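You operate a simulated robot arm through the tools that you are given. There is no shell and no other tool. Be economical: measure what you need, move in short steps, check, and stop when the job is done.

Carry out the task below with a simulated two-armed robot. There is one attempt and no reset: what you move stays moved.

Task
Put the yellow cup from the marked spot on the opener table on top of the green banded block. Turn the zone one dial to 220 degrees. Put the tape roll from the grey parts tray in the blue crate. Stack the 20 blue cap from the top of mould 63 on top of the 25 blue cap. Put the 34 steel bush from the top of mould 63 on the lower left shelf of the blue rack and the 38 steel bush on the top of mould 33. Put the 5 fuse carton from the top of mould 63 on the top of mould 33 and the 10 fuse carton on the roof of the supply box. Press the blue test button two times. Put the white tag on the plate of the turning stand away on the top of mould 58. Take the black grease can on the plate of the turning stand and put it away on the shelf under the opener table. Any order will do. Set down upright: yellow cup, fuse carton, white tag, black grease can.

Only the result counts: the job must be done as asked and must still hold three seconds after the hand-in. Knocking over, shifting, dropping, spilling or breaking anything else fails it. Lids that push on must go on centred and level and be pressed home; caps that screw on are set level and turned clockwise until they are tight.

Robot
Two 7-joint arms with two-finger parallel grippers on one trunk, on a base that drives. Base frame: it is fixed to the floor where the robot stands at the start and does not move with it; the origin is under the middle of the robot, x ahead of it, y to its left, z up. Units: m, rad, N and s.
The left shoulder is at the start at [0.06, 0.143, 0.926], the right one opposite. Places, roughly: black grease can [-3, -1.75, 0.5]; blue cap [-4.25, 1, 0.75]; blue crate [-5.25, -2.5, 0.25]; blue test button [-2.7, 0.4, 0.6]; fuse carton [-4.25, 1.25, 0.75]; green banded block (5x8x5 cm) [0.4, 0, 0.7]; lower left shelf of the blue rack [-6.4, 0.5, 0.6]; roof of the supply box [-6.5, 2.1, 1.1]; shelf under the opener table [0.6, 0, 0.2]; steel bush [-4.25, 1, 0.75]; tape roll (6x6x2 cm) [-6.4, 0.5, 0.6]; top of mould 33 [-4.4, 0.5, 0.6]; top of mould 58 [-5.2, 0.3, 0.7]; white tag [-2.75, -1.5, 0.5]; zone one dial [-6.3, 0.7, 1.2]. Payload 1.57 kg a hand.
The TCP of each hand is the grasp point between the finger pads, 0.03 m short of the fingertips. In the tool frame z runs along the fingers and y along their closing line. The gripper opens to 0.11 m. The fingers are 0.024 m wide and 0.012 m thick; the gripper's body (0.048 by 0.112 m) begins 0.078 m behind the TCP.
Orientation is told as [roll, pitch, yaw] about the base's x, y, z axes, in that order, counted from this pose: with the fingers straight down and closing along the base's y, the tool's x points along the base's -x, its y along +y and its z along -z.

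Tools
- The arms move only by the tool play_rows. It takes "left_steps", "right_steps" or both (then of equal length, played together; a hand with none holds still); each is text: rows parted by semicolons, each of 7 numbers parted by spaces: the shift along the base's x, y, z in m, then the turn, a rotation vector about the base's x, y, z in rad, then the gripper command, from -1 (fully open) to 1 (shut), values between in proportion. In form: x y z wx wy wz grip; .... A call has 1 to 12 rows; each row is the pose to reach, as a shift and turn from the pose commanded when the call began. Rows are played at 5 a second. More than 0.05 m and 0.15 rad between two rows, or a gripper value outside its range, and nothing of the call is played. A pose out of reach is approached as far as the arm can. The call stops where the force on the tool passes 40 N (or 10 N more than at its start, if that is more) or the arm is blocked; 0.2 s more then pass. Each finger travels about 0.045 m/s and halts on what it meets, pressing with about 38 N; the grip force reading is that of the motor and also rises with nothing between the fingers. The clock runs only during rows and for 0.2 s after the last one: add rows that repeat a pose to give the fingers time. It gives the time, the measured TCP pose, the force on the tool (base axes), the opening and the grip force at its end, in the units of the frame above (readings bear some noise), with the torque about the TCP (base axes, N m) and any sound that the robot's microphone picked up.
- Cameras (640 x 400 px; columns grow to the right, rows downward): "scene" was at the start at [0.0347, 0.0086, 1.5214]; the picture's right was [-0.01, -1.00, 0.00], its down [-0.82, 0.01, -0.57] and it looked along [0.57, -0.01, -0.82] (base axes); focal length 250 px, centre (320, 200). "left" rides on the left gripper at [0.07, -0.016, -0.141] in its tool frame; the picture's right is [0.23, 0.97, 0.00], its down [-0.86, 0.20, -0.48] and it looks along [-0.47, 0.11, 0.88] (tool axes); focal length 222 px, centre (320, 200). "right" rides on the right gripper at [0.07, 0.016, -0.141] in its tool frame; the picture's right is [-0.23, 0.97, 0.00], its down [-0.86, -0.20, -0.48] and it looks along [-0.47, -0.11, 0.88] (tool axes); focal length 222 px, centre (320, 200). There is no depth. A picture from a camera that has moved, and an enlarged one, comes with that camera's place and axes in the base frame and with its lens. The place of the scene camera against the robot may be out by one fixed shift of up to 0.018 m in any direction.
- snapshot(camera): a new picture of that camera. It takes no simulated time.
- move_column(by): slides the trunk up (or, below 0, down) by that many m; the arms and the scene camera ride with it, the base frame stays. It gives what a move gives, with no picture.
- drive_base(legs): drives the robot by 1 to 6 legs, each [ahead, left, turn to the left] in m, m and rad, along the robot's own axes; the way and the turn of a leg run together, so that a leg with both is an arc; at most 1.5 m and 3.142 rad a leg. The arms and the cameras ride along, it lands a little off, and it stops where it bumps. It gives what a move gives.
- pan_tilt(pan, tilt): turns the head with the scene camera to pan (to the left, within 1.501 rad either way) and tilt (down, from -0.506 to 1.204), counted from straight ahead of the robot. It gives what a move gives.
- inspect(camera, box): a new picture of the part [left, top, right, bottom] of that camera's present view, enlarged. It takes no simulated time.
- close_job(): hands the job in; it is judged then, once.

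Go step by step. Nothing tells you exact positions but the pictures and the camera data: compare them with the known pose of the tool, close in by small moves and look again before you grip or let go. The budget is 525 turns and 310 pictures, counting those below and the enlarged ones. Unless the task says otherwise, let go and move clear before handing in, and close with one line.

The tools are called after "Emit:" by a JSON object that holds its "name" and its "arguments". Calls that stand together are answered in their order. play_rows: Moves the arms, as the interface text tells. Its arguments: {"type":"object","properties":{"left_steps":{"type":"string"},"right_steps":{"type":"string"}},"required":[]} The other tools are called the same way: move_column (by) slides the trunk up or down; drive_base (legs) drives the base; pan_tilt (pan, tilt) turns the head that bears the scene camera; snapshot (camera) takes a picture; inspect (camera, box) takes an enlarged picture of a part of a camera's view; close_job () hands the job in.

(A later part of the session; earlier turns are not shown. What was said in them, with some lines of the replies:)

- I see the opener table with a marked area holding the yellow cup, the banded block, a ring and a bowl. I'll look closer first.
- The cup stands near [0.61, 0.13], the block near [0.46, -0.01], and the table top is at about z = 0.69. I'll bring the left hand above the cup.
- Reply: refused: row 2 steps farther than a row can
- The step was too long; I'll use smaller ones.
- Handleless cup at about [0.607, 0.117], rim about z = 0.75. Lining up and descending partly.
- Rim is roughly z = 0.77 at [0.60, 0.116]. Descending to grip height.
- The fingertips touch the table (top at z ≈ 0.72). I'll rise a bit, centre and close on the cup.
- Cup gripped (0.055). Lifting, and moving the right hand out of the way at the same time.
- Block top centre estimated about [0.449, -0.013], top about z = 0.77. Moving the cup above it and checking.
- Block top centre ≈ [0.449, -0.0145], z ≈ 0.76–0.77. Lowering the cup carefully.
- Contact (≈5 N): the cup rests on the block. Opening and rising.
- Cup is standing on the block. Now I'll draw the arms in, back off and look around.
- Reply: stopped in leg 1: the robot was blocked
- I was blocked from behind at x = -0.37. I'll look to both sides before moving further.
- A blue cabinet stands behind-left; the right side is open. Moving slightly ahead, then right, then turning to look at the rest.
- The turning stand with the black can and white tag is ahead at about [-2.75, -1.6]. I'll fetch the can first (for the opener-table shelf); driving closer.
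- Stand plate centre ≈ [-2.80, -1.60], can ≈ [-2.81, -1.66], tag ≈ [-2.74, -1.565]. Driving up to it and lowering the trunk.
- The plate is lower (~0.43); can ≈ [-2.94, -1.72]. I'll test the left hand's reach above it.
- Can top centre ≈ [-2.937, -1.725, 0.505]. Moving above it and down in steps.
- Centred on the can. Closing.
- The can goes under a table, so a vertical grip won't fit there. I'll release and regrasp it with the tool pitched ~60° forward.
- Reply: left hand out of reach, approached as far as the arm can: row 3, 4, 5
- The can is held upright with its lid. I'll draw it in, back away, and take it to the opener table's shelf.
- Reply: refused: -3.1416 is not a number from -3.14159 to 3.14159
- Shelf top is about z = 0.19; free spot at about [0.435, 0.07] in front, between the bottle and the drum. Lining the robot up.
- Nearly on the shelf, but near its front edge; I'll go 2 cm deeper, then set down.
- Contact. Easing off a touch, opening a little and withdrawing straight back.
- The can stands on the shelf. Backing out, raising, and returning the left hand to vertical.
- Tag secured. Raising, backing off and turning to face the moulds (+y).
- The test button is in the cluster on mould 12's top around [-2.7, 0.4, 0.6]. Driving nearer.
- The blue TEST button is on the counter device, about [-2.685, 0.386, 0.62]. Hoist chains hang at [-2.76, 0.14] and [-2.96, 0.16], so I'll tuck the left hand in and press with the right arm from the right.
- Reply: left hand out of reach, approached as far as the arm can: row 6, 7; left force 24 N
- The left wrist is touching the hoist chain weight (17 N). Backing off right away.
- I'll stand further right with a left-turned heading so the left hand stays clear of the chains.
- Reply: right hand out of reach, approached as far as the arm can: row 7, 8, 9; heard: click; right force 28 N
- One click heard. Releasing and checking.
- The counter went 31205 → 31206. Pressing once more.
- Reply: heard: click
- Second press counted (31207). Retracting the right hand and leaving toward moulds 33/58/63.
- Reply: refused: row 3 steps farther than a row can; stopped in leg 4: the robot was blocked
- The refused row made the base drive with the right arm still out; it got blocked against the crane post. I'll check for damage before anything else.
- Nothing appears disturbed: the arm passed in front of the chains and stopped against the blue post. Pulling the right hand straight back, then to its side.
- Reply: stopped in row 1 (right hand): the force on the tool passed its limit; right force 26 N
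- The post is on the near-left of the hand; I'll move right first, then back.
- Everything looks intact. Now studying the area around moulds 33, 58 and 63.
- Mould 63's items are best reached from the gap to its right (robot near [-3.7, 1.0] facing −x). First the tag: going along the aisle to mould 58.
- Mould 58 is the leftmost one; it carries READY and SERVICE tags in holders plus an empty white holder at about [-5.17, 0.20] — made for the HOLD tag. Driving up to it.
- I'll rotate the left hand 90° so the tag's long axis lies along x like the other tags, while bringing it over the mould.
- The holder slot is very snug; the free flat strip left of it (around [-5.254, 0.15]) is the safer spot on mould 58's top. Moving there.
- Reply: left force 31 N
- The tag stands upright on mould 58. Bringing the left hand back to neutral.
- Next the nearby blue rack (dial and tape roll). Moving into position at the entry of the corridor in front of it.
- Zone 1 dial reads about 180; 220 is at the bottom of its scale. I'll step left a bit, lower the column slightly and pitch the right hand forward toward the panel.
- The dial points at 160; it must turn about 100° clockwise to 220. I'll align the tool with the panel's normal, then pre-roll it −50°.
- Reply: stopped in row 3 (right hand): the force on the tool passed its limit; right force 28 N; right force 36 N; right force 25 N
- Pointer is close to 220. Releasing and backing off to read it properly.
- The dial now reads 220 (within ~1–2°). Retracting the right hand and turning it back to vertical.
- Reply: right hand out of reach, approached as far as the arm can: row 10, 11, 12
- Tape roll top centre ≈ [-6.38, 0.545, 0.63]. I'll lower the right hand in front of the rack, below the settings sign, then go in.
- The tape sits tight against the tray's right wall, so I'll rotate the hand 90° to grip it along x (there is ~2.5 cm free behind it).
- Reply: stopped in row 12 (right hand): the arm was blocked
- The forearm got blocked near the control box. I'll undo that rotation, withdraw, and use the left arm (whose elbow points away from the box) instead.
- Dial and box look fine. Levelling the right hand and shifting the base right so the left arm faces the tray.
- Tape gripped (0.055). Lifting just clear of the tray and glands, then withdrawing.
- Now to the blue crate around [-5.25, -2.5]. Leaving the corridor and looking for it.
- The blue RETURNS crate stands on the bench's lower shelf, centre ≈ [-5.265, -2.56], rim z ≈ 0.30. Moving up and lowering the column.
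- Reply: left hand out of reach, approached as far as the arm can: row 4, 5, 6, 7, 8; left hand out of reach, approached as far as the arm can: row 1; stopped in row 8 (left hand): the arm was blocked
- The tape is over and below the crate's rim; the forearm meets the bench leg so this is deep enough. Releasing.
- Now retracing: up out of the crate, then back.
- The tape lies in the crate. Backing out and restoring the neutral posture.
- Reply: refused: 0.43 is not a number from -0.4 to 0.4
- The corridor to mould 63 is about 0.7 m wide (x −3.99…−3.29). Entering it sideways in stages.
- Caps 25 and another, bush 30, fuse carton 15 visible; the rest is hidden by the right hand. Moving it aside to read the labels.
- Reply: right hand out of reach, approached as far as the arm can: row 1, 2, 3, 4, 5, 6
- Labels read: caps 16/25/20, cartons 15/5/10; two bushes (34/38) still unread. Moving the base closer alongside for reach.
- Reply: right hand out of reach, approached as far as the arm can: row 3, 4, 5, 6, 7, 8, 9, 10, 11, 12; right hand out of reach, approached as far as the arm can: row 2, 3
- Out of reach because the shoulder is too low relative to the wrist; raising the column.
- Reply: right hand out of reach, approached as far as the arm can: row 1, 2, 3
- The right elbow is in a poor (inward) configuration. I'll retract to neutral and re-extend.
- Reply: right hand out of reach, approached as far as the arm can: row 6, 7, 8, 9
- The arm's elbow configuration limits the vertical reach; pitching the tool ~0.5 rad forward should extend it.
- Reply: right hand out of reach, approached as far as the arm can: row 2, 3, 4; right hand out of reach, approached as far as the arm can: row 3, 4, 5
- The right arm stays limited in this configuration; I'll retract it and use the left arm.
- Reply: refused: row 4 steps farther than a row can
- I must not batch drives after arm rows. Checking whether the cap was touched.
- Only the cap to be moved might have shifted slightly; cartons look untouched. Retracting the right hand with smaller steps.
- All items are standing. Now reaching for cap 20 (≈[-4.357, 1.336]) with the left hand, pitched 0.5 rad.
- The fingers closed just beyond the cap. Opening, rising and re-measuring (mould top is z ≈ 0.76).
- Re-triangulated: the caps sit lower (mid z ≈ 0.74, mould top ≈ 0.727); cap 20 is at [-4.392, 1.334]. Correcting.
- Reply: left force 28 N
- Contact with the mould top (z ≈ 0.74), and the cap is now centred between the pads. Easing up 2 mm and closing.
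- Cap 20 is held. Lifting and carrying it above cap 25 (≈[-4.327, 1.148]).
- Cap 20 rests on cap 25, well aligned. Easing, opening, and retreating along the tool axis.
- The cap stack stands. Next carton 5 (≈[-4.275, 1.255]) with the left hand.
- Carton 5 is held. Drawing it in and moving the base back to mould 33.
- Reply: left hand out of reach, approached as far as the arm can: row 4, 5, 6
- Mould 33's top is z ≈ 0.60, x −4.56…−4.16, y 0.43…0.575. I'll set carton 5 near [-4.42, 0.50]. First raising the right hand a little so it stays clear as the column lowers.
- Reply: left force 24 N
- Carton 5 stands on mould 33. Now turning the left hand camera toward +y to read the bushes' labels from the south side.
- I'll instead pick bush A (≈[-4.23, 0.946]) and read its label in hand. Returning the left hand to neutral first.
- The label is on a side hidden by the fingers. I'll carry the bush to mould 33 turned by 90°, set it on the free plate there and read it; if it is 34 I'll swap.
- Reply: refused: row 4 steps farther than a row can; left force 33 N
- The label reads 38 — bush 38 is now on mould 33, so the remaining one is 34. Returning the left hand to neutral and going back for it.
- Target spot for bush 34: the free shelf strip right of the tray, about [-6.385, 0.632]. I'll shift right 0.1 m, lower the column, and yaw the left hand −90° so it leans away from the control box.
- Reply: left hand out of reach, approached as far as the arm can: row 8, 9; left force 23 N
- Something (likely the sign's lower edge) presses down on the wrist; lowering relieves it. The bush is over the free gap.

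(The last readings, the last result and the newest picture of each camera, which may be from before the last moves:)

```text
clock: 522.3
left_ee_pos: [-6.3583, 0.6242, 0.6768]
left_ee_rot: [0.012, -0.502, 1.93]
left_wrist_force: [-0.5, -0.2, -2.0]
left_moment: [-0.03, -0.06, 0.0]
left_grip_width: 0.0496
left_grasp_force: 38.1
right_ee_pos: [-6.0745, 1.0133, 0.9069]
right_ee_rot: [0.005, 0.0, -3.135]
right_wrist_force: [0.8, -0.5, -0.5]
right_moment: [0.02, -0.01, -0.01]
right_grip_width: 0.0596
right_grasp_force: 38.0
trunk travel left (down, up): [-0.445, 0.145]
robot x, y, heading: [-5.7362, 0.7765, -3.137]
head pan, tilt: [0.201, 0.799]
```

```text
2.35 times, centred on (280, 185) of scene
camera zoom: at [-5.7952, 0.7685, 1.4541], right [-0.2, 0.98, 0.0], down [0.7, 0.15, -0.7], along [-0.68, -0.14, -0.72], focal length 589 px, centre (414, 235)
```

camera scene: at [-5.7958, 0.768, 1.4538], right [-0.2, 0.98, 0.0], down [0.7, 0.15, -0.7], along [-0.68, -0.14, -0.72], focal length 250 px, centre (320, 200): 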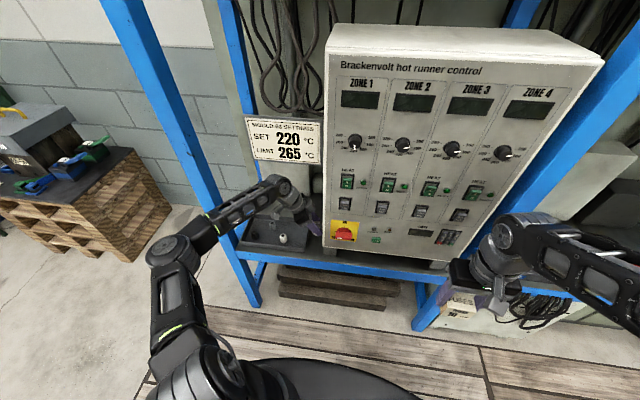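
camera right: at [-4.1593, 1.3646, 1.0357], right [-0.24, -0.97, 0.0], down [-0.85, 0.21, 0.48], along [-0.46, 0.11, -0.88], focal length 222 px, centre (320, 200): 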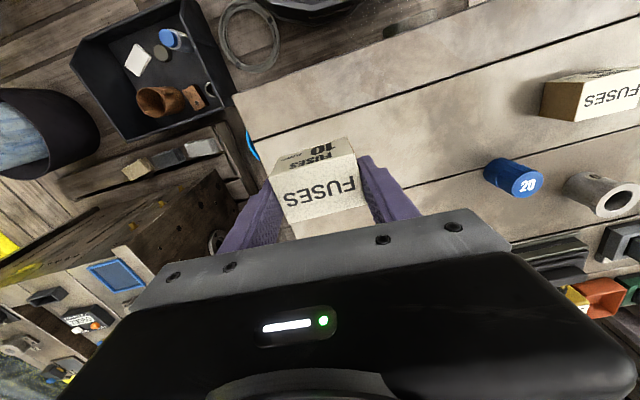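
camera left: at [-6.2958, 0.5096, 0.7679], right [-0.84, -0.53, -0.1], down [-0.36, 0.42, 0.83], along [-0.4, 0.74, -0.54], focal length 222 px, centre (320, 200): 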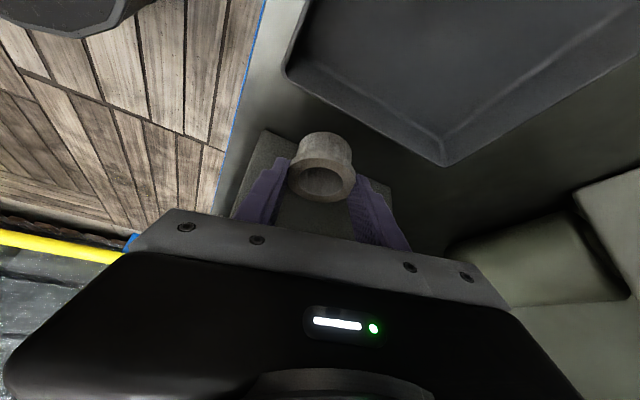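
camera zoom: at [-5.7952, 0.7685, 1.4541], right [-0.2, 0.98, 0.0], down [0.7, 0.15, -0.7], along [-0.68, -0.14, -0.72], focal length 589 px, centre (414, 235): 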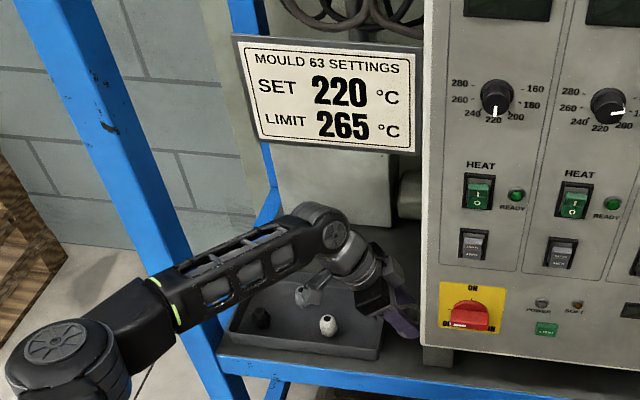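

The gap is too narrow for the flange. Better spot: the free area behind the tray (≈[-6.52, 0.52]). Backing out straight first.

Emit:
{"name": "play_rows", "arguments": {"left_steps": "0.03 0 0.002 0 0 0 1;0.07 0 0.005 0 0 0 1;0.11 0 0.01 0 0 0 1;0.15 -0.01 0.02 0 0 0 1;0.19 -0.03 0.04 0 0 0 1;0.22 -0.05 0.07 0 0 0 1;0.22 -0.07 0.1 0 0 0 1"}}

Emit:
{"name": "play_rows", "arguments": {"left_steps": "-0.005 0.005 0 0 0 0.14 1;-0.01 0.01 0 0 0 0.28 1;-0.015 0.01 0 0 0 0.42 1;-0.02 0.01 0 0 0 0.56 1;-0.02 0.01 0 0 0 0.7 1;-0.02 0.01 0 0 0 0.84 1;-0.02 0.01 0 0 0 0.98 1;-0.02 0.01 0 0 0 1.12 1;-0.02 0.01 0 0 0 1.21 1"}}

Emit:
{"name": "snapshot", "arguments": {"camera": "left"}}

```text
clock: 523.9
left_ee_pos: [-6.1408, 0.5489, 0.7778]
left_ee_rot: [0.011, -0.501, 1.929]
left_wrist_force: [-0.3, -0.5, -2.8]
left_moment: [0.0, 0.03, 0.0]
left_grip_width: 0.0492
left_grasp_force: 38.0
right_ee_pos: [-6.0731, 1.0159, 0.9075]
right_ee_rot: [0.005, -0.001, -3.136]
right_wrist_force: [-0.6, -0.5, -1.5]
right_moment: [0.01, 0.02, 0.01]
right_grip_width: 0.0593
right_grasp_force: 38.1
trunk travel left (down, up): [-0.445, 0.145]
robot x, y, heading: [-5.7387, 0.7754, -3.137]
head pan, tilt: [0.201, 0.799]
```

```text
clock: 525.9
left_ee_pos: [-6.1684, 0.5616, 0.7773]
left_ee_rot: [0.012, -0.503, 3.139]
left_wrist_force: [0.0, 0.4, -1.2]
left_moment: [0.01, 0.02, 0.01]
left_grip_width: 0.0494
left_grasp_force: 38.1
left hand out of reach, approached as far as the arm can: row 8, 9
right_ee_pos: [-6.0738, 1.0157, 0.9074]
right_ee_rot: [0.006, 0.0, -3.135]
right_wrist_force: [0.7, 0.0, -1.3]
right_moment: [0.03, -0.04, -0.02]
right_grip_width: 0.0597
right_grasp_force: 38.3
trunk travel left (down, up): [-0.445, 0.145]
robot x, y, heading: [-5.7403, 0.7721, -3.142]
head pan, tilt: [0.201, 0.799]
```

```text
54 pictures are left
camera left: at [-6.0392, 0.5788, 0.8683], right [0.2, -0.97, -0.1], down [-0.52, -0.19, 0.83], along [-0.83, -0.12, -0.55], focal length 222 px, centre (320, 200)
```

left: 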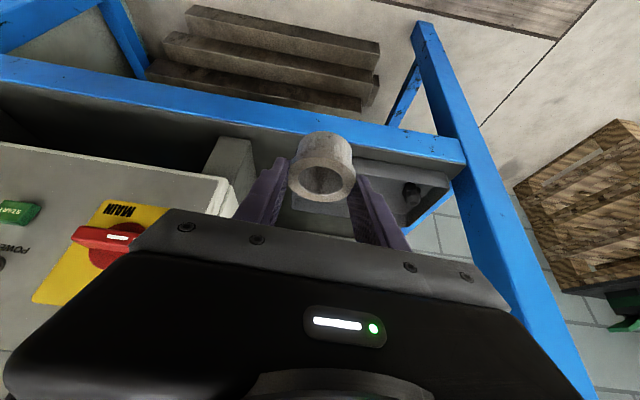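

Emit:
{"name": "drive_base", "arguments": {"legs": [[0.1, 0, 0]]}}

Emit:
{"name": "play_rows", "arguments": {"left_steps": "-0.03 -0.01 -0.03 0 0 0 1;-0.06 -0.02 -0.05 0 0 0 1;-0.1 -0.03 -0.05 0 0 0 1;-0.14 -0.04 -0.05 0 0 0 1;-0.17 -0.045 -0.05 0 0 0 1;-0.17 -0.045 -0.05 0 0 0 1"}}

Emit:
{"name": "snapshot", "arguments": {"camera": "left"}}

Emit:
{"name": "snapshot", "arguments": {"camera": "scene"}}

```text
clock: 527.1
left_ee_pos: [-6.2709, 0.5595, 0.7767]
left_ee_rot: [0.009, -0.5, 3.143]
left_wrist_force: [0.1, -0.7, -2.5]
left_moment: [0.0, 0.0, -0.01]
left_grip_width: 0.0493
left_grasp_force: 38.0
right_ee_pos: [-6.1777, 1.014, 0.9072]
right_ee_rot: [0.004, 0.002, -3.133]
right_wrist_force: [0.0, -0.2, -1.2]
right_moment: [-0.01, 0.0, 0.01]
right_grip_width: 0.0595
right_grasp_force: 38.0
trunk travel left (down, up): [-0.445, 0.145]
robot x, y, heading: [-5.8435, 0.7748, -3.134]
head pan, tilt: [0.201, 0.799]
```

```text
clock: 528.5
left_ee_pos: [-6.4418, 0.5101, 0.726]
left_ee_rot: [0.01, -0.501, -3.143]
left_wrist_force: [-0.9, 0.1, -2.7]
left_moment: [0.0, 0.01, 0.02]
left_grip_width: 0.0495
left_grasp_force: 37.9
right_ee_pos: [-6.1761, 1.0145, 0.9065]
right_ee_rot: [0.006, 0.003, -3.134]
right_wrist_force: [-0.3, -1.0, -0.2]
right_moment: [0.0, -0.01, 0.01]
right_grip_width: 0.0596
right_grasp_force: 38.4
trunk travel left (down, up): [-0.445, 0.145]
robot x, y, heading: [-5.8439, 0.7786, -3.133]
head pan, tilt: [0.201, 0.799]
```

```text
53 pictures are left
camera left: at [-6.3122, 0.5289, 0.8169], right [0.2, -0.97, -0.1], down [-0.52, -0.19, 0.83], along [-0.83, -0.12, -0.55], focal length 222 px, centre (320, 200)
```

left: 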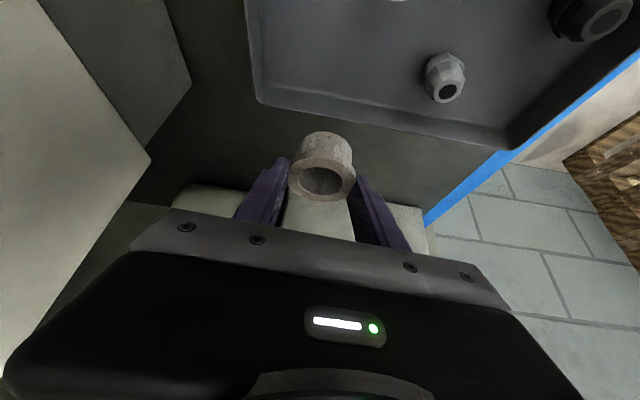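

```text
52 pictures are left
camera scene: at [-5.897, 0.7677, 1.4541], right [-0.21, 0.98, 0.0], down [0.7, 0.15, -0.7], along [-0.68, -0.14, -0.72], focal length 250 px, centre (320, 200)
```

scene: 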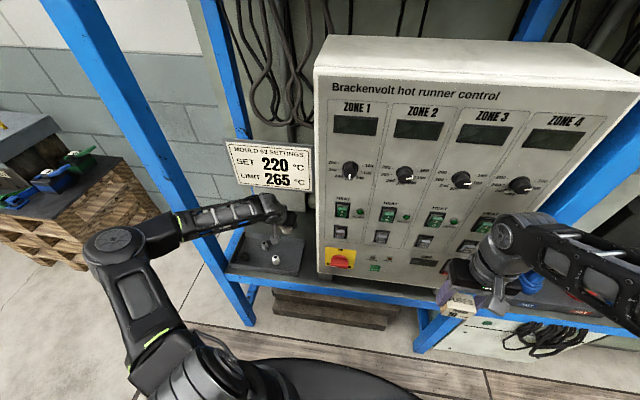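

Emit:
{"name": "play_rows", "arguments": {"left_steps": "-0.02 0 0 0 0 0 1;-0.045 0 0 0 0 0 1;-0.07 0 0 0 0 0 1;-0.07 0 0 0 0 0 1"}}

Emit:
{"name": "snapshot", "arguments": {"camera": "left"}}

```text
clock: 529.5
left_ee_pos: [-6.5109, 0.5142, 0.7269]
left_ee_rot: [0.01, -0.499, 3.14]
left_wrist_force: [-0.3, -0.4, -3.0]
left_moment: [0.0, -0.03, 0.02]
left_grip_width: 0.0496
left_grasp_force: 38.3
right_ee_pos: [-6.1754, 1.0139, 0.9071]
right_ee_rot: [0.005, 0.0, -3.132]
right_wrist_force: [0.5, -0.1, -1.0]
right_moment: [-0.01, -0.01, -0.01]
right_grip_width: 0.0595
right_grasp_force: 38.0
trunk travel left (down, up): [-0.445, 0.145]
robot x, y, heading: [-5.8386, 0.771, -3.132]
head pan, tilt: [0.201, 0.799]
```

```text
51 pictures are left
camera left: at [-6.3812, 0.5321, 0.8178], right [0.2, -0.97, -0.1], down [-0.52, -0.19, 0.83], along [-0.83, -0.12, -0.55], focal length 222 px, centre (320, 200)
```

left: 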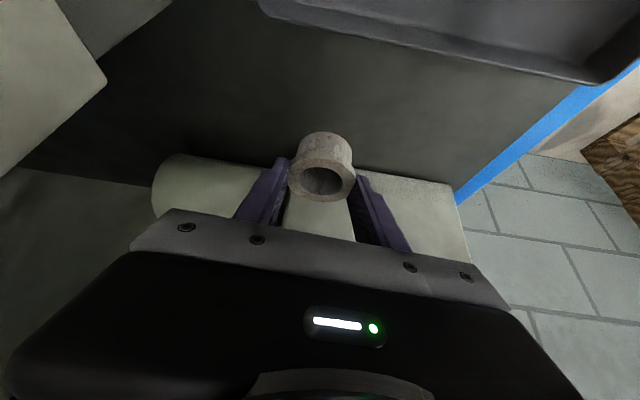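

Emit:
{"name": "play_rows", "arguments": {"left_steps": "0 0 -0.03 0 0 0 1;0 0 -0.06 0 0 0 1;0 0 -0.07 0 0 0 1;0 0 -0.07 0 0 0 1"}}

Emit:
{"name": "play_rows", "arguments": {"left_steps": "0 0 -0.004 0 0 0 1;0 0 -0.008 0 0 0 1;0 0 -0.011 0 0 0 1;0 0 -0.011 0 0 0 1"}}

```text
clock: 530.5
left_ee_pos: [-6.5094, 0.5145, 0.657]
left_ee_rot: [0.011, -0.501, 3.143]
left_wrist_force: [-0.1, -0.5, -1.8]
left_moment: [0.02, -0.02, 0.01]
left_grip_width: 0.0497
left_grasp_force: 38.1
right_ee_pos: [-6.176, 1.0137, 0.9082]
right_ee_rot: [0.005, 0.0, -3.134]
right_wrist_force: [0.0, 0.0, -0.7]
right_moment: [-0.02, 0.01, 0.01]
right_grip_width: 0.0594
right_grasp_force: 37.5
trunk travel left (down, up): [-0.445, 0.145]
robot x, y, heading: [-5.8418, 0.7787, -3.136]
head pan, tilt: [0.201, 0.799]
```

```text
clock: 531.5
left_ee_pos: [-6.5113, 0.512, 0.6466]
left_ee_rot: [0.01, -0.503, -3.14]
left_wrist_force: [0.2, -0.5, 0.6]
left_moment: [0.01, 0.02, -0.03]
left_grip_width: 0.0495
left_grasp_force: 37.5
right_ee_pos: [-6.1772, 1.0138, 0.907]
right_ee_rot: [0.006, 0.0, -3.132]
right_wrist_force: [-0.1, -0.8, -1.2]
right_moment: [-0.02, 0.0, 0.02]
right_grip_width: 0.0595
right_grasp_force: 37.4
trunk travel left (down, up): [-0.445, 0.145]
robot x, y, heading: [-5.8399, 0.7773, -3.134]
head pan, tilt: [0.201, 0.799]
```

Emit:
{"name": "play_rows", "arguments": {"left_steps": "0 0 -0.002 0 0 0 1;0 0 -0.002 0 0 0 1"}}

Emit:
{"name": "snapshot", "arguments": {"camera": "left"}}

```text
clock: 532.1
left_ee_pos: [-6.509, 0.5141, 0.6461]
left_ee_rot: [0.009, -0.504, 3.14]
left_wrist_force: [2.2, -0.8, 10.8]
left_moment: [0.2, -0.18, 0.0]
left_grip_width: 0.0494
left_grasp_force: 38.0
right_ee_pos: [-6.176, 1.0135, 0.9075]
right_ee_rot: [0.005, -0.001, -3.133]
right_wrist_force: [0.0, -0.7, 0.1]
right_moment: [0.01, 0.01, 0.0]
right_grip_width: 0.0594
right_grasp_force: 37.7
trunk travel left (down, up): [-0.445, 0.145]
robot x, y, heading: [-5.841, 0.7731, -3.134]
head pan, tilt: [0.201, 0.799]
```

```text
50 pictures are left
camera left: at [-6.3802, 0.5313, 0.7366], right [0.2, -0.97, -0.1], down [-0.52, -0.19, 0.83], along [-0.83, -0.12, -0.54], focal length 222 px, centre (320, 200)
```

left: 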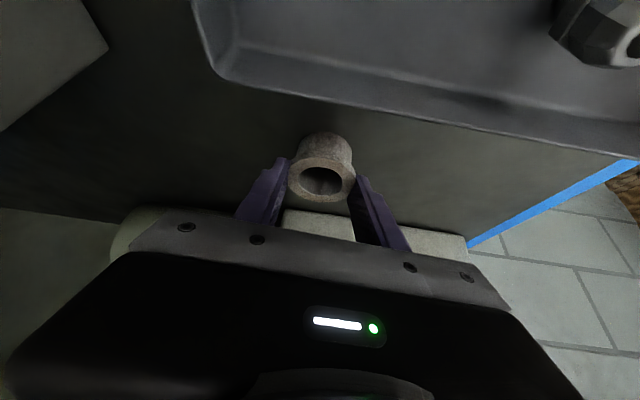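

Bush 34 touches the shelf. Opening and withdrawing low, below the sign.

Emit:
{"name": "play_rows", "arguments": {"left_steps": "0 0 0.002 0 0 0 0.5;0 0 0.002 0 0 0 -0.1;0 0 0.002 0 0 0 -0.4;0 0 0.002 0 0 0 -0.4;0.015 0 0.03 0 0 0 -0.4;0.035 0 0.065 0 0 0 -0.4;0.07 0 0.08 0 0 0 -0.4;0.11 0 0.08 0 0 0 -0.4;0.15 0 0.08 0 0 0 -0.4;0.19 0.01 0.08 0 0 0 -0.4;0.23 0.02 0.08 0 0 0 -0.4;0.23 0.02 0.08 0 0 0 -0.4"}}

Emit:
{"name": "snapshot", "arguments": {"camera": "left"}}

Emit:
{"name": "inspect", "arguments": {"camera": "scene", "box": [200, 120, 360, 300]}}

```text
clock: 534.7
left_ee_pos: [-6.2805, 0.5357, 0.7227]
left_ee_rot: [0.011, -0.5, 3.142]
left_wrist_force: [0.4, -0.4, 0.4]
left_moment: [0.02, 0.01, -0.03]
left_grip_width: 0.0769
left_grasp_force: 0.0
right_ee_pos: [-6.175, 1.0151, 0.9081]
right_ee_rot: [0.004, -0.001, -3.134]
right_wrist_force: [-0.8, -0.1, -2.2]
right_moment: [0.03, 0.02, 0.0]
right_grip_width: 0.0597
right_grasp_force: 37.8
trunk travel left (down, up): [-0.445, 0.145]
robot x, y, heading: [-5.8403, 0.7735, -3.132]
head pan, tilt: [0.201, 0.799]
```

```text
49 pictures are left
camera left: at [-6.15, 0.5527, 0.8146], right [0.2, -0.97, -0.1], down [-0.52, -0.19, 0.83], along [-0.83, -0.12, -0.55], focal length 222 px, centre (320, 200)
```

left: 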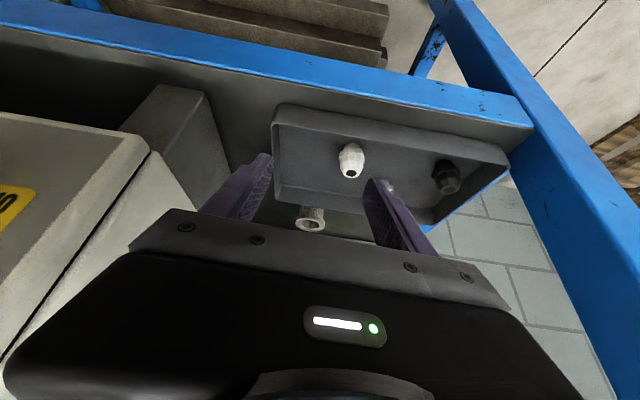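

```text
2.22 times, centred on (280, 210) of scene
camera zoom: at [-5.8968, 0.7677, 1.4541], right [-0.21, 0.98, 0.0], down [0.7, 0.15, -0.7], along [-0.68, -0.14, -0.72], focal length 556 px, centre (409, 178)
```

zoom: 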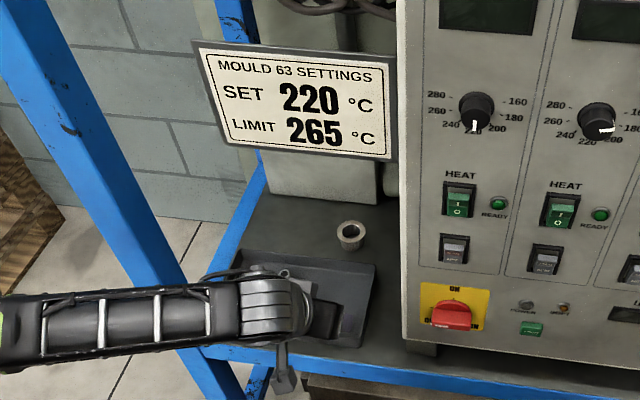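

Bush 34 stands on the shelf. Backing off, then on to the supply box for carton 10.

Emit:
{"name": "drive_base", "arguments": {"legs": [[-0.1, 0, 0]]}}

Emit:
{"name": "move_column", "arguments": {"by": 0.14}}

Emit:
{"name": "pan_tilt", "arguments": {"pan": -0.8, "tilt": 0.45}}

Emit:
{"name": "snapshot", "arguments": {"camera": "scene"}}

```text
clock: 535.8
left_ee_pos: [-6.1791, 0.5345, 0.7252]
left_ee_rot: [0.012, -0.501, -3.141]
left_wrist_force: [-0.5, -0.1, -0.2]
left_moment: [0.02, 0.02, -0.04]
left_grip_width: 0.077
left_grasp_force: 0.0
right_ee_pos: [-6.0753, 1.0136, 0.9073]
right_ee_rot: [0.004, -0.001, -3.132]
right_wrist_force: [0.8, -0.8, -1.0]
right_moment: [0.01, 0.06, -0.01]
right_grip_width: 0.0592
right_grasp_force: 37.8
trunk travel left (down, up): [-0.445, 0.145]
robot x, y, heading: [-5.7412, 0.777, -3.132]
head pan, tilt: [0.201, 0.799]
```

```text
clock: 537.5
left_ee_pos: [-6.1795, 0.5341, 0.8628]
left_ee_rot: [0.011, -0.502, -3.139]
left_wrist_force: [0.6, 0.8, 0.2]
left_moment: [0.0, 0.02, 0.0]
left_grip_width: 0.0768
left_grasp_force: 0.2
right_ee_pos: [-6.0756, 1.014, 1.0471]
right_ee_rot: [0.005, 0.001, -3.132]
right_wrist_force: [-0.3, 0.0, -0.8]
right_moment: [0.0, 0.02, 0.0]
right_grip_width: 0.0597
right_grasp_force: 37.7
trunk travel left (down, up): [-0.585, 0.005]
robot x, y, heading: [-5.7411, 0.7752, -3.131]
head pan, tilt: [0.201, 0.799]
```

```text
clock: 538.8
left_ee_pos: [-6.1785, 0.5343, 0.8638]
left_ee_rot: [0.012, -0.501, -3.141]
left_wrist_force: [0.7, 0.2, -1.0]
left_moment: [0.04, 0.0, -0.03]
left_grip_width: 0.0772
left_grasp_force: 0.0
right_ee_pos: [-6.0765, 1.0133, 1.0482]
right_ee_rot: [0.005, 0.0, -3.13]
right_wrist_force: [-0.3, 0.1, -1.7]
right_moment: [0.06, 0.04, -0.01]
right_grip_width: 0.0596
right_grasp_force: 37.6
trunk travel left (down, up): [-0.585, 0.005]
robot x, y, heading: [-5.7409, 0.7762, -3.133]
head pan, tilt: [-0.799, 0.45]
```

```text
47 pictures are left
camera scene: at [-5.7826, 0.8506, 1.6245], right [0.71, 0.7, 0.0], down [0.31, -0.31, -0.9], along [-0.63, 0.64, -0.44], focal length 250 px, centre (320, 200)
```

scene: 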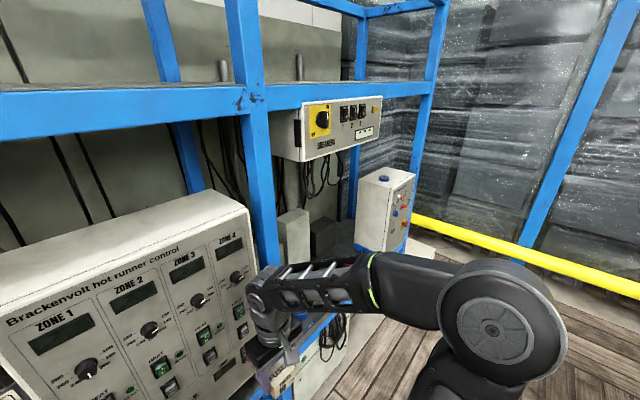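

Emit:
{"name": "inspect", "arguments": {"camera": "scene", "box": [340, 150, 440, 260]}}

```text
3.64 times, centred on (390, 205) of scene
camera zoom: at [-5.7826, 0.8506, 1.6245], right [0.71, 0.7, 0.0], down [0.31, -0.31, -0.9], along [-0.63, 0.64, -0.44], focal length 910 px, centre (66, 182)
```

zoom: 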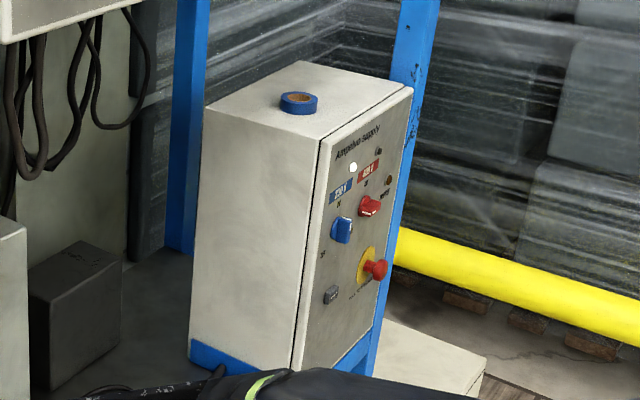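

The Ampulse supply box roof spans x −6.58…−6.37, y 1.96…2.26 at z ≈ 1.1, with a blue tape roll near its middle; I'll set carton 10 at about [-6.44, 2.175]. First bringing the left hand back to neutral.

Emit:
{"name": "play_rows", "arguments": {"left_steps": "0.02 -0.01 0.02 0 -0.07 0 -1;0.04 -0.02 0.04 0 -0.14 0 -1;0.06 -0.03 0.06 0 -0.21 0 -1;0.08 -0.035 0.08 0 -0.28 0 -1;0.1 -0.04 0.1 0 -0.35 0 -1;0.12 -0.045 0.12 0 -0.42 0 -1;0.13 -0.05 0.14 0 -0.5 0 -1;0.13 -0.05 0.14 0 -0.5 0 -1"}}

```text
clock: 540.6
left_ee_pos: [-6.0509, 0.4857, 1.0018]
left_ee_rot: [0.01, -0.001, -3.139]
left_wrist_force: [-0.1, -0.2, 0.1]
left_moment: [0.0, 0.01, 0.01]
left_grip_width: 0.11
left_grasp_force: 0.1
right_ee_pos: [-6.0757, 1.014, 1.0474]
right_ee_rot: [0.004, -0.001, -3.13]
right_wrist_force: [-0.3, 0.3, -1.0]
right_moment: [0.01, 0.03, 0.04]
right_grip_width: 0.0594
right_grasp_force: 37.9
trunk travel left (down, up): [-0.585, 0.005]
robot x, y, heading: [-5.743, 0.7778, -3.133]
head pan, tilt: [-0.799, 0.45]
```

Emit:
{"name": "drive_base", "arguments": {"legs": [[0, -1.15, -0.008]]}}

Emit:
{"name": "pan_tilt", "arguments": {"pan": -0.2, "tilt": 0.6}}

Emit:
{"name": "snapshot", "arguments": {"camera": "scene"}}

```text
clock: 546.3
left_ee_pos: [-6.0647, 1.602, 1.0013]
left_ee_rot: [0.012, -0.002, -3.13]
left_wrist_force: [0.1, -0.1, 0.0]
left_moment: [0.0, 0.04, -0.03]
left_grip_width: 0.11
left_grasp_force: 0.1
right_ee_pos: [-6.0961, 2.1297, 1.048]
right_ee_rot: [0.006, 0.0, -3.12]
right_wrist_force: [-1.3, 0.4, -0.7]
right_moment: [-0.01, 0.02, 0.01]
right_grip_width: 0.0595
right_grasp_force: 38.2
trunk travel left (down, up): [-0.585, 0.005]
robot x, y, heading: [-5.7564, 1.8986, -3.118]
head pan, tilt: [-0.799, 0.45]
```

```text
clock: 547.3
left_ee_pos: [-6.0649, 1.6013, 1.0023]
left_ee_rot: [0.012, -0.001, -3.13]
left_wrist_force: [0.6, 0.0, -0.6]
left_moment: [0.03, -0.02, 0.0]
left_grip_width: 0.1101
left_grasp_force: 0.1
right_ee_pos: [-6.0966, 2.1286, 1.0482]
right_ee_rot: [0.004, -0.001, -3.122]
right_wrist_force: [0.2, 0.0, -1.1]
right_moment: [-0.01, 0.0, 0.03]
right_grip_width: 0.0593
right_grasp_force: 38.0
trunk travel left (down, up): [-0.585, 0.005]
robot x, y, heading: [-5.7577, 1.8956, -3.121]
head pan, tilt: [-0.201, 0.6]
```

```text
45 pictures are left
camera scene: at [-5.8221, 1.9211, 1.611], right [0.18, 0.98, 0.0], down [0.56, -0.1, -0.83], along [-0.81, 0.15, -0.56], focal length 250 px, centre (320, 200)
```

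scene: 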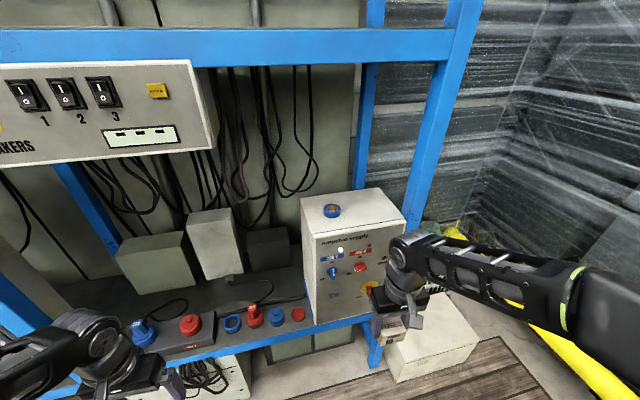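

Roof z ≈ 1.082; tape roll at [-6.507, 2.087]; target for the carton [-6.43, 2.17]. Raising the right hand first.

Emit:
{"name": "play_rows", "arguments": {"right_steps": "0 0 0.03 0 0 0 1;0 0 0.06 0 0 0 1;-0.01 0 0.09 0 0 0 1;-0.02 0 0.12 0 0 0 1;-0.02 0 0.13 0 0 0 1;-0.02 0 0.13 0 0 0 1"}}

```text
clock: 548.7
left_ee_pos: [-6.0659, 1.6025, 1.0018]
left_ee_rot: [0.012, 0.0, -3.129]
left_wrist_force: [-0.5, 0.4, 0.4]
left_moment: [0.02, -0.03, 0.03]
left_grip_width: 0.11
left_grasp_force: 0.1
right_ee_pos: [-6.1174, 2.1285, 1.1778]
right_ee_rot: [0.006, 0.002, -3.119]
right_wrist_force: [-0.9, -1.4, -0.8]
right_moment: [0.03, -0.04, 0.01]
right_grip_width: 0.0595
right_grasp_force: 37.4
right hand out of reach, approached as far as the arm can: row 5
trunk travel left (down, up): [-0.585, 0.005]
robot x, y, heading: [-5.7554, 1.8963, -3.119]
head pan, tilt: [-0.201, 0.6]
```

Emit:
{"name": "drive_base", "arguments": {"legs": [[0, -0.08, -0.02], [0.13, 0, 0]]}}

Emit:
{"name": "snapshot", "arguments": {"camera": "right"}}

Emit:
{"name": "snapshot", "arguments": {"camera": "scene"}}

```text
clock: 550.6
left_ee_pos: [-6.1997, 1.6858, 1.0018]
left_ee_rot: [0.013, 0.002, 3.133]
left_wrist_force: [-0.1, 0.6, -0.9]
left_moment: [-0.01, -0.05, 0.0]
left_grip_width: 0.11
left_grasp_force: 0.0
right_ee_pos: [-6.2421, 2.2145, 1.1774]
right_ee_rot: [0.007, 0.002, -3.139]
right_wrist_force: [-0.9, 0.7, -1.4]
right_moment: [-0.01, -0.04, 0.0]
right_grip_width: 0.0595
right_grasp_force: 37.6
trunk travel left (down, up): [-0.585, 0.005]
robot x, y, heading: [-5.8915, 1.9723, -3.135]
head pan, tilt: [-0.201, 0.6]
```

```text
44 pictures are left
camera right: at [-6.1734, 2.198, 1.3183], right [-0.23, -0.97, 0.0], down [-0.86, 0.2, 0.48], along [-0.47, 0.1, -0.88], focal length 222 px, centre (320, 200)
```

right: 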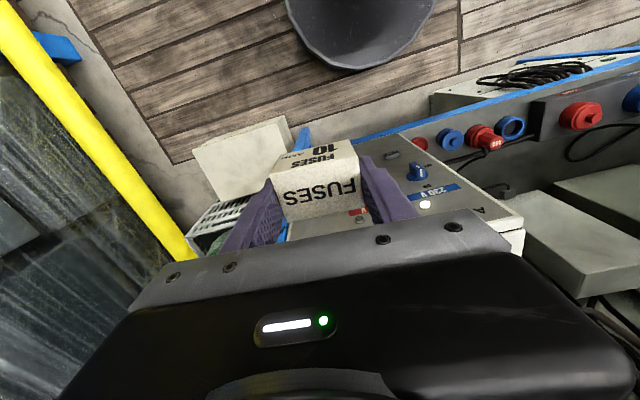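

```text
43 pictures are left
camera scene: at [-5.9523, 2.0005, 1.6109], right [0.2, 0.98, 0.0], down [0.56, -0.11, -0.82], along [-0.81, 0.16, -0.57], focal length 250 px, centre (320, 200)
```

scene: 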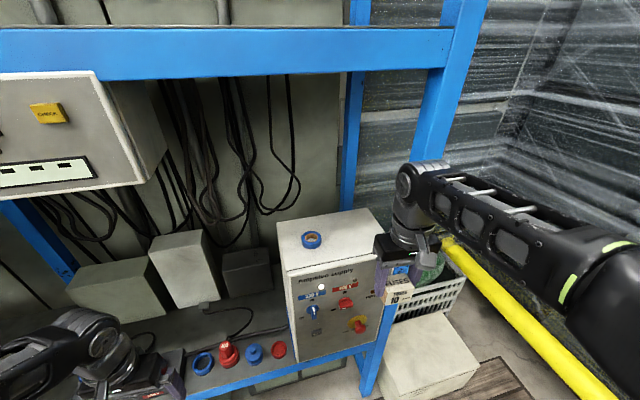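

Emit:
{"name": "play_rows", "arguments": {"right_steps": "0 -0.04 0 0 0 0 1;0 -0.08 0 0 0 0 1;0 -0.113 0 0 0 0 1;-0.04 -0.113 0 0 0 0 1;-0.08 -0.113 0 0 0 0 1;-0.12 -0.113 0 0 0 0 1;-0.15 -0.113 0 0 0 0 1;-0.15 -0.113 0 0 0 0 1"}}

Emit:
{"name": "snapshot", "arguments": {"camera": "right"}}

Emit:
{"name": "snapshot", "arguments": {"camera": "scene"}}

```text
clock: 552.4
left_ee_pos: [-6.1999, 1.6869, 1.0015]
left_ee_rot: [0.012, 0.0, 3.134]
left_wrist_force: [-0.1, 0.1, 0.4]
left_moment: [-0.04, 0.03, 0.01]
left_grip_width: 0.11
left_grasp_force: 0.0
right_ee_pos: [-6.3878, 2.1019, 1.1681]
right_ee_rot: [0.009, -0.005, -3.14]
right_wrist_force: [-0.1, 0.5, -0.2]
right_moment: [-0.04, -0.01, -0.04]
right_grip_width: 0.0593
right_grasp_force: 38.1
right hand out of reach, approached as far as the arm can: row 6, 7, 8
trunk travel left (down, up): [-0.585, 0.005]
robot x, y, heading: [-5.8848, 1.9753, -3.14]
head pan, tilt: [-0.201, 0.6]
```

```text
42 pictures are left
camera right: at [-6.3184, 2.0858, 1.3084], right [-0.23, -0.97, 0.01], down [-0.85, 0.2, 0.48], along [-0.47, 0.1, -0.88], focal length 222 px, centre (320, 200)
```

right: 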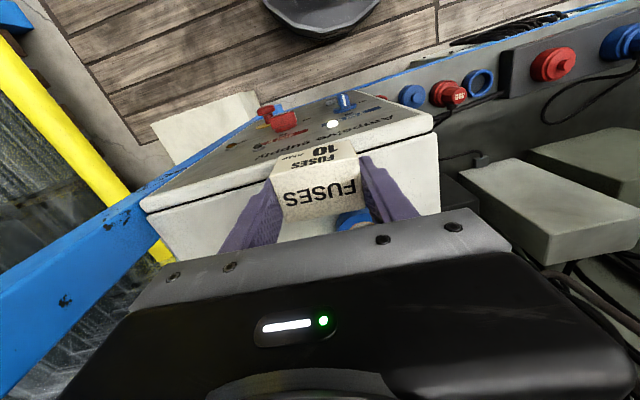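

```text
41 pictures are left
camera scene: at [-5.9501, 2.002, 1.611], right [0.2, 0.98, 0.0], down [0.55, -0.11, -0.82], along [-0.81, 0.16, -0.57], focal length 250 px, centre (320, 200)
```

scene: 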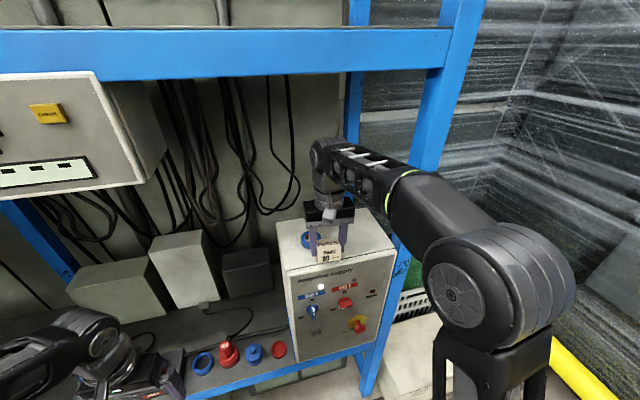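

Slightly short, and the forearm nears the rack post. I'll pull back, shift the base left 0.15 and ahead 0.06, then extend again.

Emit:
{"name": "play_rows", "arguments": {"right_steps": "0.04 0 0.005 0 0 0 1;0.08 0 0.01 0 0 0 1;0.12 0 0.01 0 0 0 1;0.14 -0.02 0.01 0 0 0 1;0.14 -0.02 0.01 0 0 0 1"}}

```text
clock: 553.6
left_ee_pos: [-6.1995, 1.6873, 1.0027]
left_ee_rot: [0.012, 0.0, 3.135]
left_wrist_force: [-0.1, 0.0, -0.8]
left_moment: [0.01, -0.02, -0.01]
left_grip_width: 0.1101
left_grasp_force: 0.1
right_ee_pos: [-6.2477, 2.0813, 1.1747]
right_ee_rot: [0.005, 0.002, -3.139]
right_wrist_force: [-0.7, 0.5, -0.9]
right_moment: [-0.01, 0.0, 0.03]
right_grip_width: 0.0595
right_grasp_force: 38.1
trunk travel left (down, up): [-0.585, 0.005]
robot x, y, heading: [-5.889, 1.9698, -3.141]
head pan, tilt: [-0.201, 0.6]
```

Emit:
{"name": "drive_base", "arguments": {"legs": [[0, 0.15, 0], [0.07, 0, 0]]}}

Emit:
{"name": "play_rows", "arguments": {"right_steps": "0 0.04 0 0 0 0 1;0 0.08 0 0 0 0 1;0 0.12 0 0 0 0 1;0 0.16 0 0 0 0 1;-0.03 0.165 0 0 0 0 1;-0.06 0.165 0 0 0 0 1;-0.09 0.165 0 0 0 0 1;-0.12 0.165 0 0 0 0 1;-0.12 0.165 0 0 0 0 1"}}

Emit:
{"name": "snapshot", "arguments": {"camera": "right"}}

Emit:
{"name": "snapshot", "arguments": {"camera": "scene"}}

```text
clock: 555.6
left_ee_pos: [-6.2693, 1.5332, 1.0011]
left_ee_rot: [0.012, 0.003, 3.137]
left_wrist_force: [0.2, 0.7, 0.4]
left_moment: [0.02, -0.06, 0.03]
left_grip_width: 0.1099
left_grasp_force: 0.0
right_ee_pos: [-6.3192, 1.9281, 1.1749]
right_ee_rot: [0.006, 0.003, -3.136]
right_wrist_force: [-0.4, 0.2, -1.5]
right_moment: [0.04, -0.07, -0.01]
right_grip_width: 0.0599
right_grasp_force: 37.5
trunk travel left (down, up): [-0.585, 0.005]
robot x, y, heading: [-5.9579, 1.8232, -3.135]
head pan, tilt: [-0.201, 0.6]
```

```text
clock: 557.6
left_ee_pos: [-6.2666, 1.5306, 1.0009]
left_ee_rot: [0.009, 0.0, 3.136]
left_wrist_force: [-0.5, -0.7, -0.6]
left_moment: [0.08, 0.02, 0.0]
left_grip_width: 0.1101
left_grasp_force: 0.0
right_ee_pos: [-6.4266, 2.0893, 1.1758]
right_ee_rot: [0.005, -0.002, -3.128]
right_wrist_force: [-0.5, -1.1, -1.0]
right_moment: [0.03, -0.02, 0.04]
right_grip_width: 0.0594
right_grasp_force: 38.0
right hand out of reach, approached as far as the arm can: row 8, 9
trunk travel left (down, up): [-0.585, 0.005]
robot x, y, heading: [-5.9548, 1.8227, -3.134]
head pan, tilt: [-0.201, 0.6]
```

```text
40 pictures are left
camera right: at [-6.3564, 2.0748, 1.3168], right [-0.21, -0.98, 0.0], down [-0.86, 0.19, 0.48], along [-0.47, 0.1, -0.88], focal length 222 px, centre (320, 200)
```

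right: 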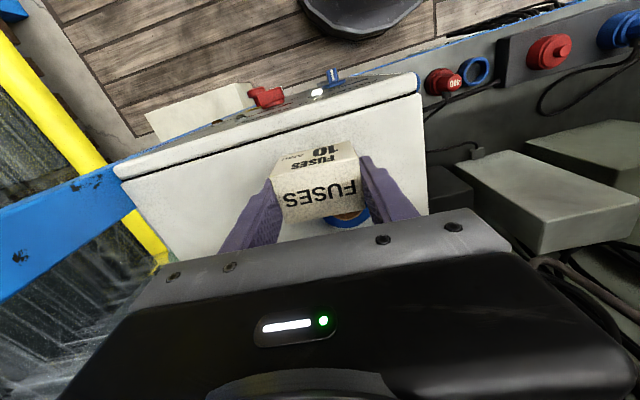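

```text
39 pictures are left
camera scene: at [-6.0197, 1.8448, 1.611], right [0.2, 0.98, 0.0], down [0.55, -0.11, -0.83], along [-0.81, 0.16, -0.56], focal length 250 px, centre (320, 200)
```

scene: 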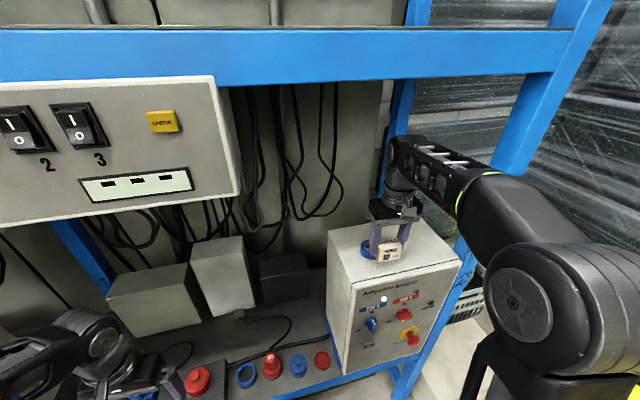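

Emit:
{"name": "play_rows", "arguments": {"right_steps": "0 0 -0.015 0 0 0 1;0 0 -0.03 0 0 0 1;0 0 -0.038 0 0 0 1;0 0 -0.038 0 0 0 1"}}

Emit:
{"name": "snapshot", "arguments": {"camera": "right"}}

```text
clock: 558.6
left_ee_pos: [-6.2668, 1.5336, 1.0032]
left_ee_rot: [0.01, -0.002, 3.137]
left_wrist_force: [-0.3, -0.6, -0.1]
left_moment: [0.04, 0.03, -0.01]
left_grip_width: 0.1104
left_grasp_force: 0.0
right_ee_pos: [-6.4254, 2.0935, 1.1402]
right_ee_rot: [0.001, -0.008, -3.135]
right_wrist_force: [-4.4, 4.2, 35.7]
right_moment: [0.22, -0.54, 0.04]
right_grip_width: 0.0596
right_grasp_force: 38.2
trunk travel left (down, up): [-0.585, 0.005]
robot x, y, heading: [-5.9581, 1.8186, -3.14]
head pan, tilt: [-0.201, 0.6]
```

```text
38 pictures are left
camera right: at [-6.3566, 2.0774, 1.2799], right [-0.22, -0.97, 0.0], down [-0.85, 0.2, 0.48], along [-0.47, 0.1, -0.88], focal length 222 px, centre (320, 200)
```

right: 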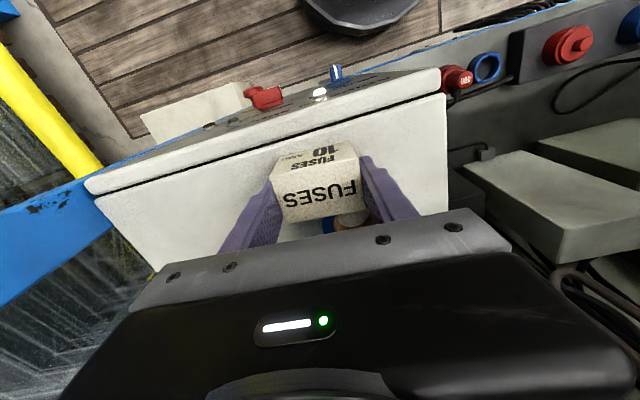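

Emit:
{"name": "play_rows", "arguments": {"right_steps": "0 0 0.004 0 0 0 1;0 0 0.004 0 0 0 0.2;0 0 0.004 0 0 0 -0.3;0 0 0.004 0 0 0 -0.3;0 0 0.03 0 0 0 -0.3;0.01 0 0.05 0 0 0 -0.3;0.04 0 0.055 0 0 0 -0.3;0.08 0 0.055 0 0 0 -0.3;0.12 -0.02 0.055 0 0 0 -0.3;0.14 -0.04 0.05 0 0 0 -0.3"}}

Emit:
{"name": "snapshot", "arguments": {"camera": "scene"}}

Emit:
{"name": "snapshot", "arguments": {"camera": "right"}}

```text
clock: 560.8
left_ee_pos: [-6.2656, 1.5319, 1.0022]
left_ee_rot: [0.01, 0.0, 3.137]
left_wrist_force: [0.3, -1.0, -1.0]
left_moment: [0.02, 0.03, -0.01]
left_grip_width: 0.1099
left_grasp_force: 0.1
right_ee_pos: [-6.2874, 2.0537, 1.1786]
right_ee_rot: [0.004, -0.001, -3.138]
right_wrist_force: [0.2, -0.6, 0.5]
right_moment: [0.0, 0.04, 0.01]
right_grip_width: 0.0716
right_grasp_force: 0.0
right hand out of reach, approached as far as the arm can: row 6, 7, 8, 9, 10
trunk travel left (down, up): [-0.585, 0.005]
robot x, y, heading: [-5.9543, 1.8192, -3.144]
head pan, tilt: [-0.201, 0.6]
```

```text
37 pictures are left
camera scene: at [-6.0181, 1.8465, 1.6111], right [0.2, 0.98, 0.0], down [0.55, -0.11, -0.83], along [-0.81, 0.16, -0.56], focal length 250 px, centre (320, 200)
```

scene: 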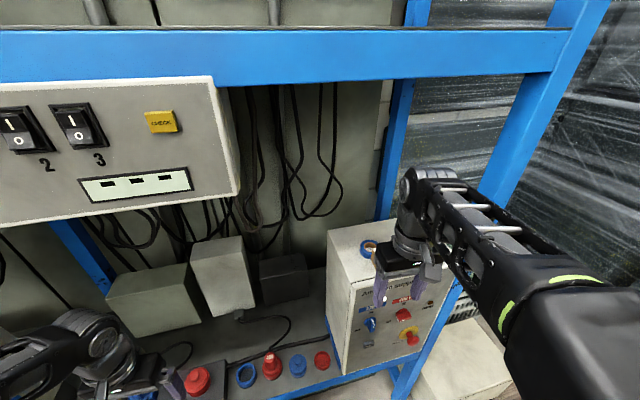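

```text
36 pictures are left
camera right: at [-6.2177, 2.0378, 1.3197], right [-0.22, -0.97, 0.0], down [-0.86, 0.2, 0.48], along [-0.47, 0.1, -0.88], focal length 222 px, centre (320, 200)
```

right: 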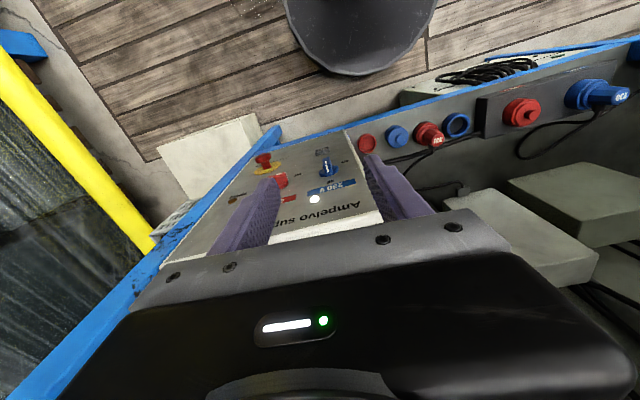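

Emit:
{"name": "drive_base", "arguments": {"legs": [[-0.2, 0, 0]]}}

Emit:
{"name": "inspect", "arguments": {"camera": "scene", "box": [280, 150, 480, 310]}}

```text
clock: 562.4
left_ee_pos: [-6.0711, 1.5355, 1.0018]
left_ee_rot: [0.011, 0.0, 3.129]
left_wrist_force: [0.2, 0.0, -0.1]
left_moment: [0.0, 0.05, 0.02]
left_grip_width: 0.11
left_grasp_force: 0.0
right_ee_pos: [-6.0883, 2.0578, 1.1786]
right_ee_rot: [0.006, -0.003, 3.14]
right_wrist_force: [-0.2, -0.1, 0.6]
right_moment: [0.03, 0.06, 0.02]
right_grip_width: 0.0713
right_grasp_force: 0.1
trunk travel left (down, up): [-0.585, 0.005]
robot x, y, heading: [-5.7562, 1.8219, 3.137]
head pan, tilt: [-0.201, 0.6]
```

```text
2.50 times, centred on (380, 230) of scene
camera zoom: at [-5.8204, 1.8485, 1.6111], right [0.2, 0.98, 0.0], down [0.55, -0.11, -0.83], along [-0.81, 0.17, -0.56], focal length 626 px, centre (170, 125)
```

zoom: 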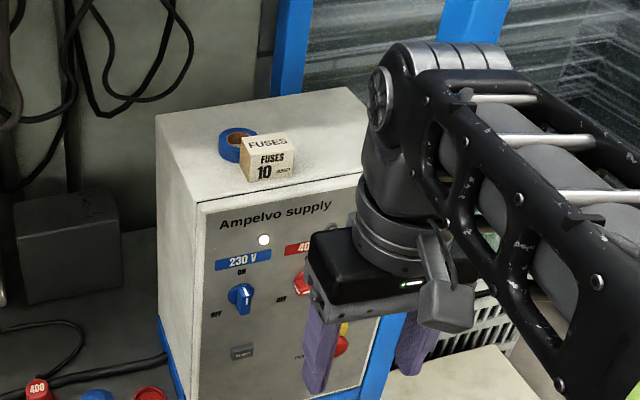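

All the goals look done as far as the pictures show. The hands are empty and clear, and the carton stands upright on the supply box roof.

Emit:
{"name": "close_job", "arguments": {}}

```text
The job is handed in.
```

I did every item on the list and handed the job in. Two things may count against it: the left wrist pushed a hoist chain weight at about 20 N, and the right arm was driven against the crane post. I saw nothing out of place after either.
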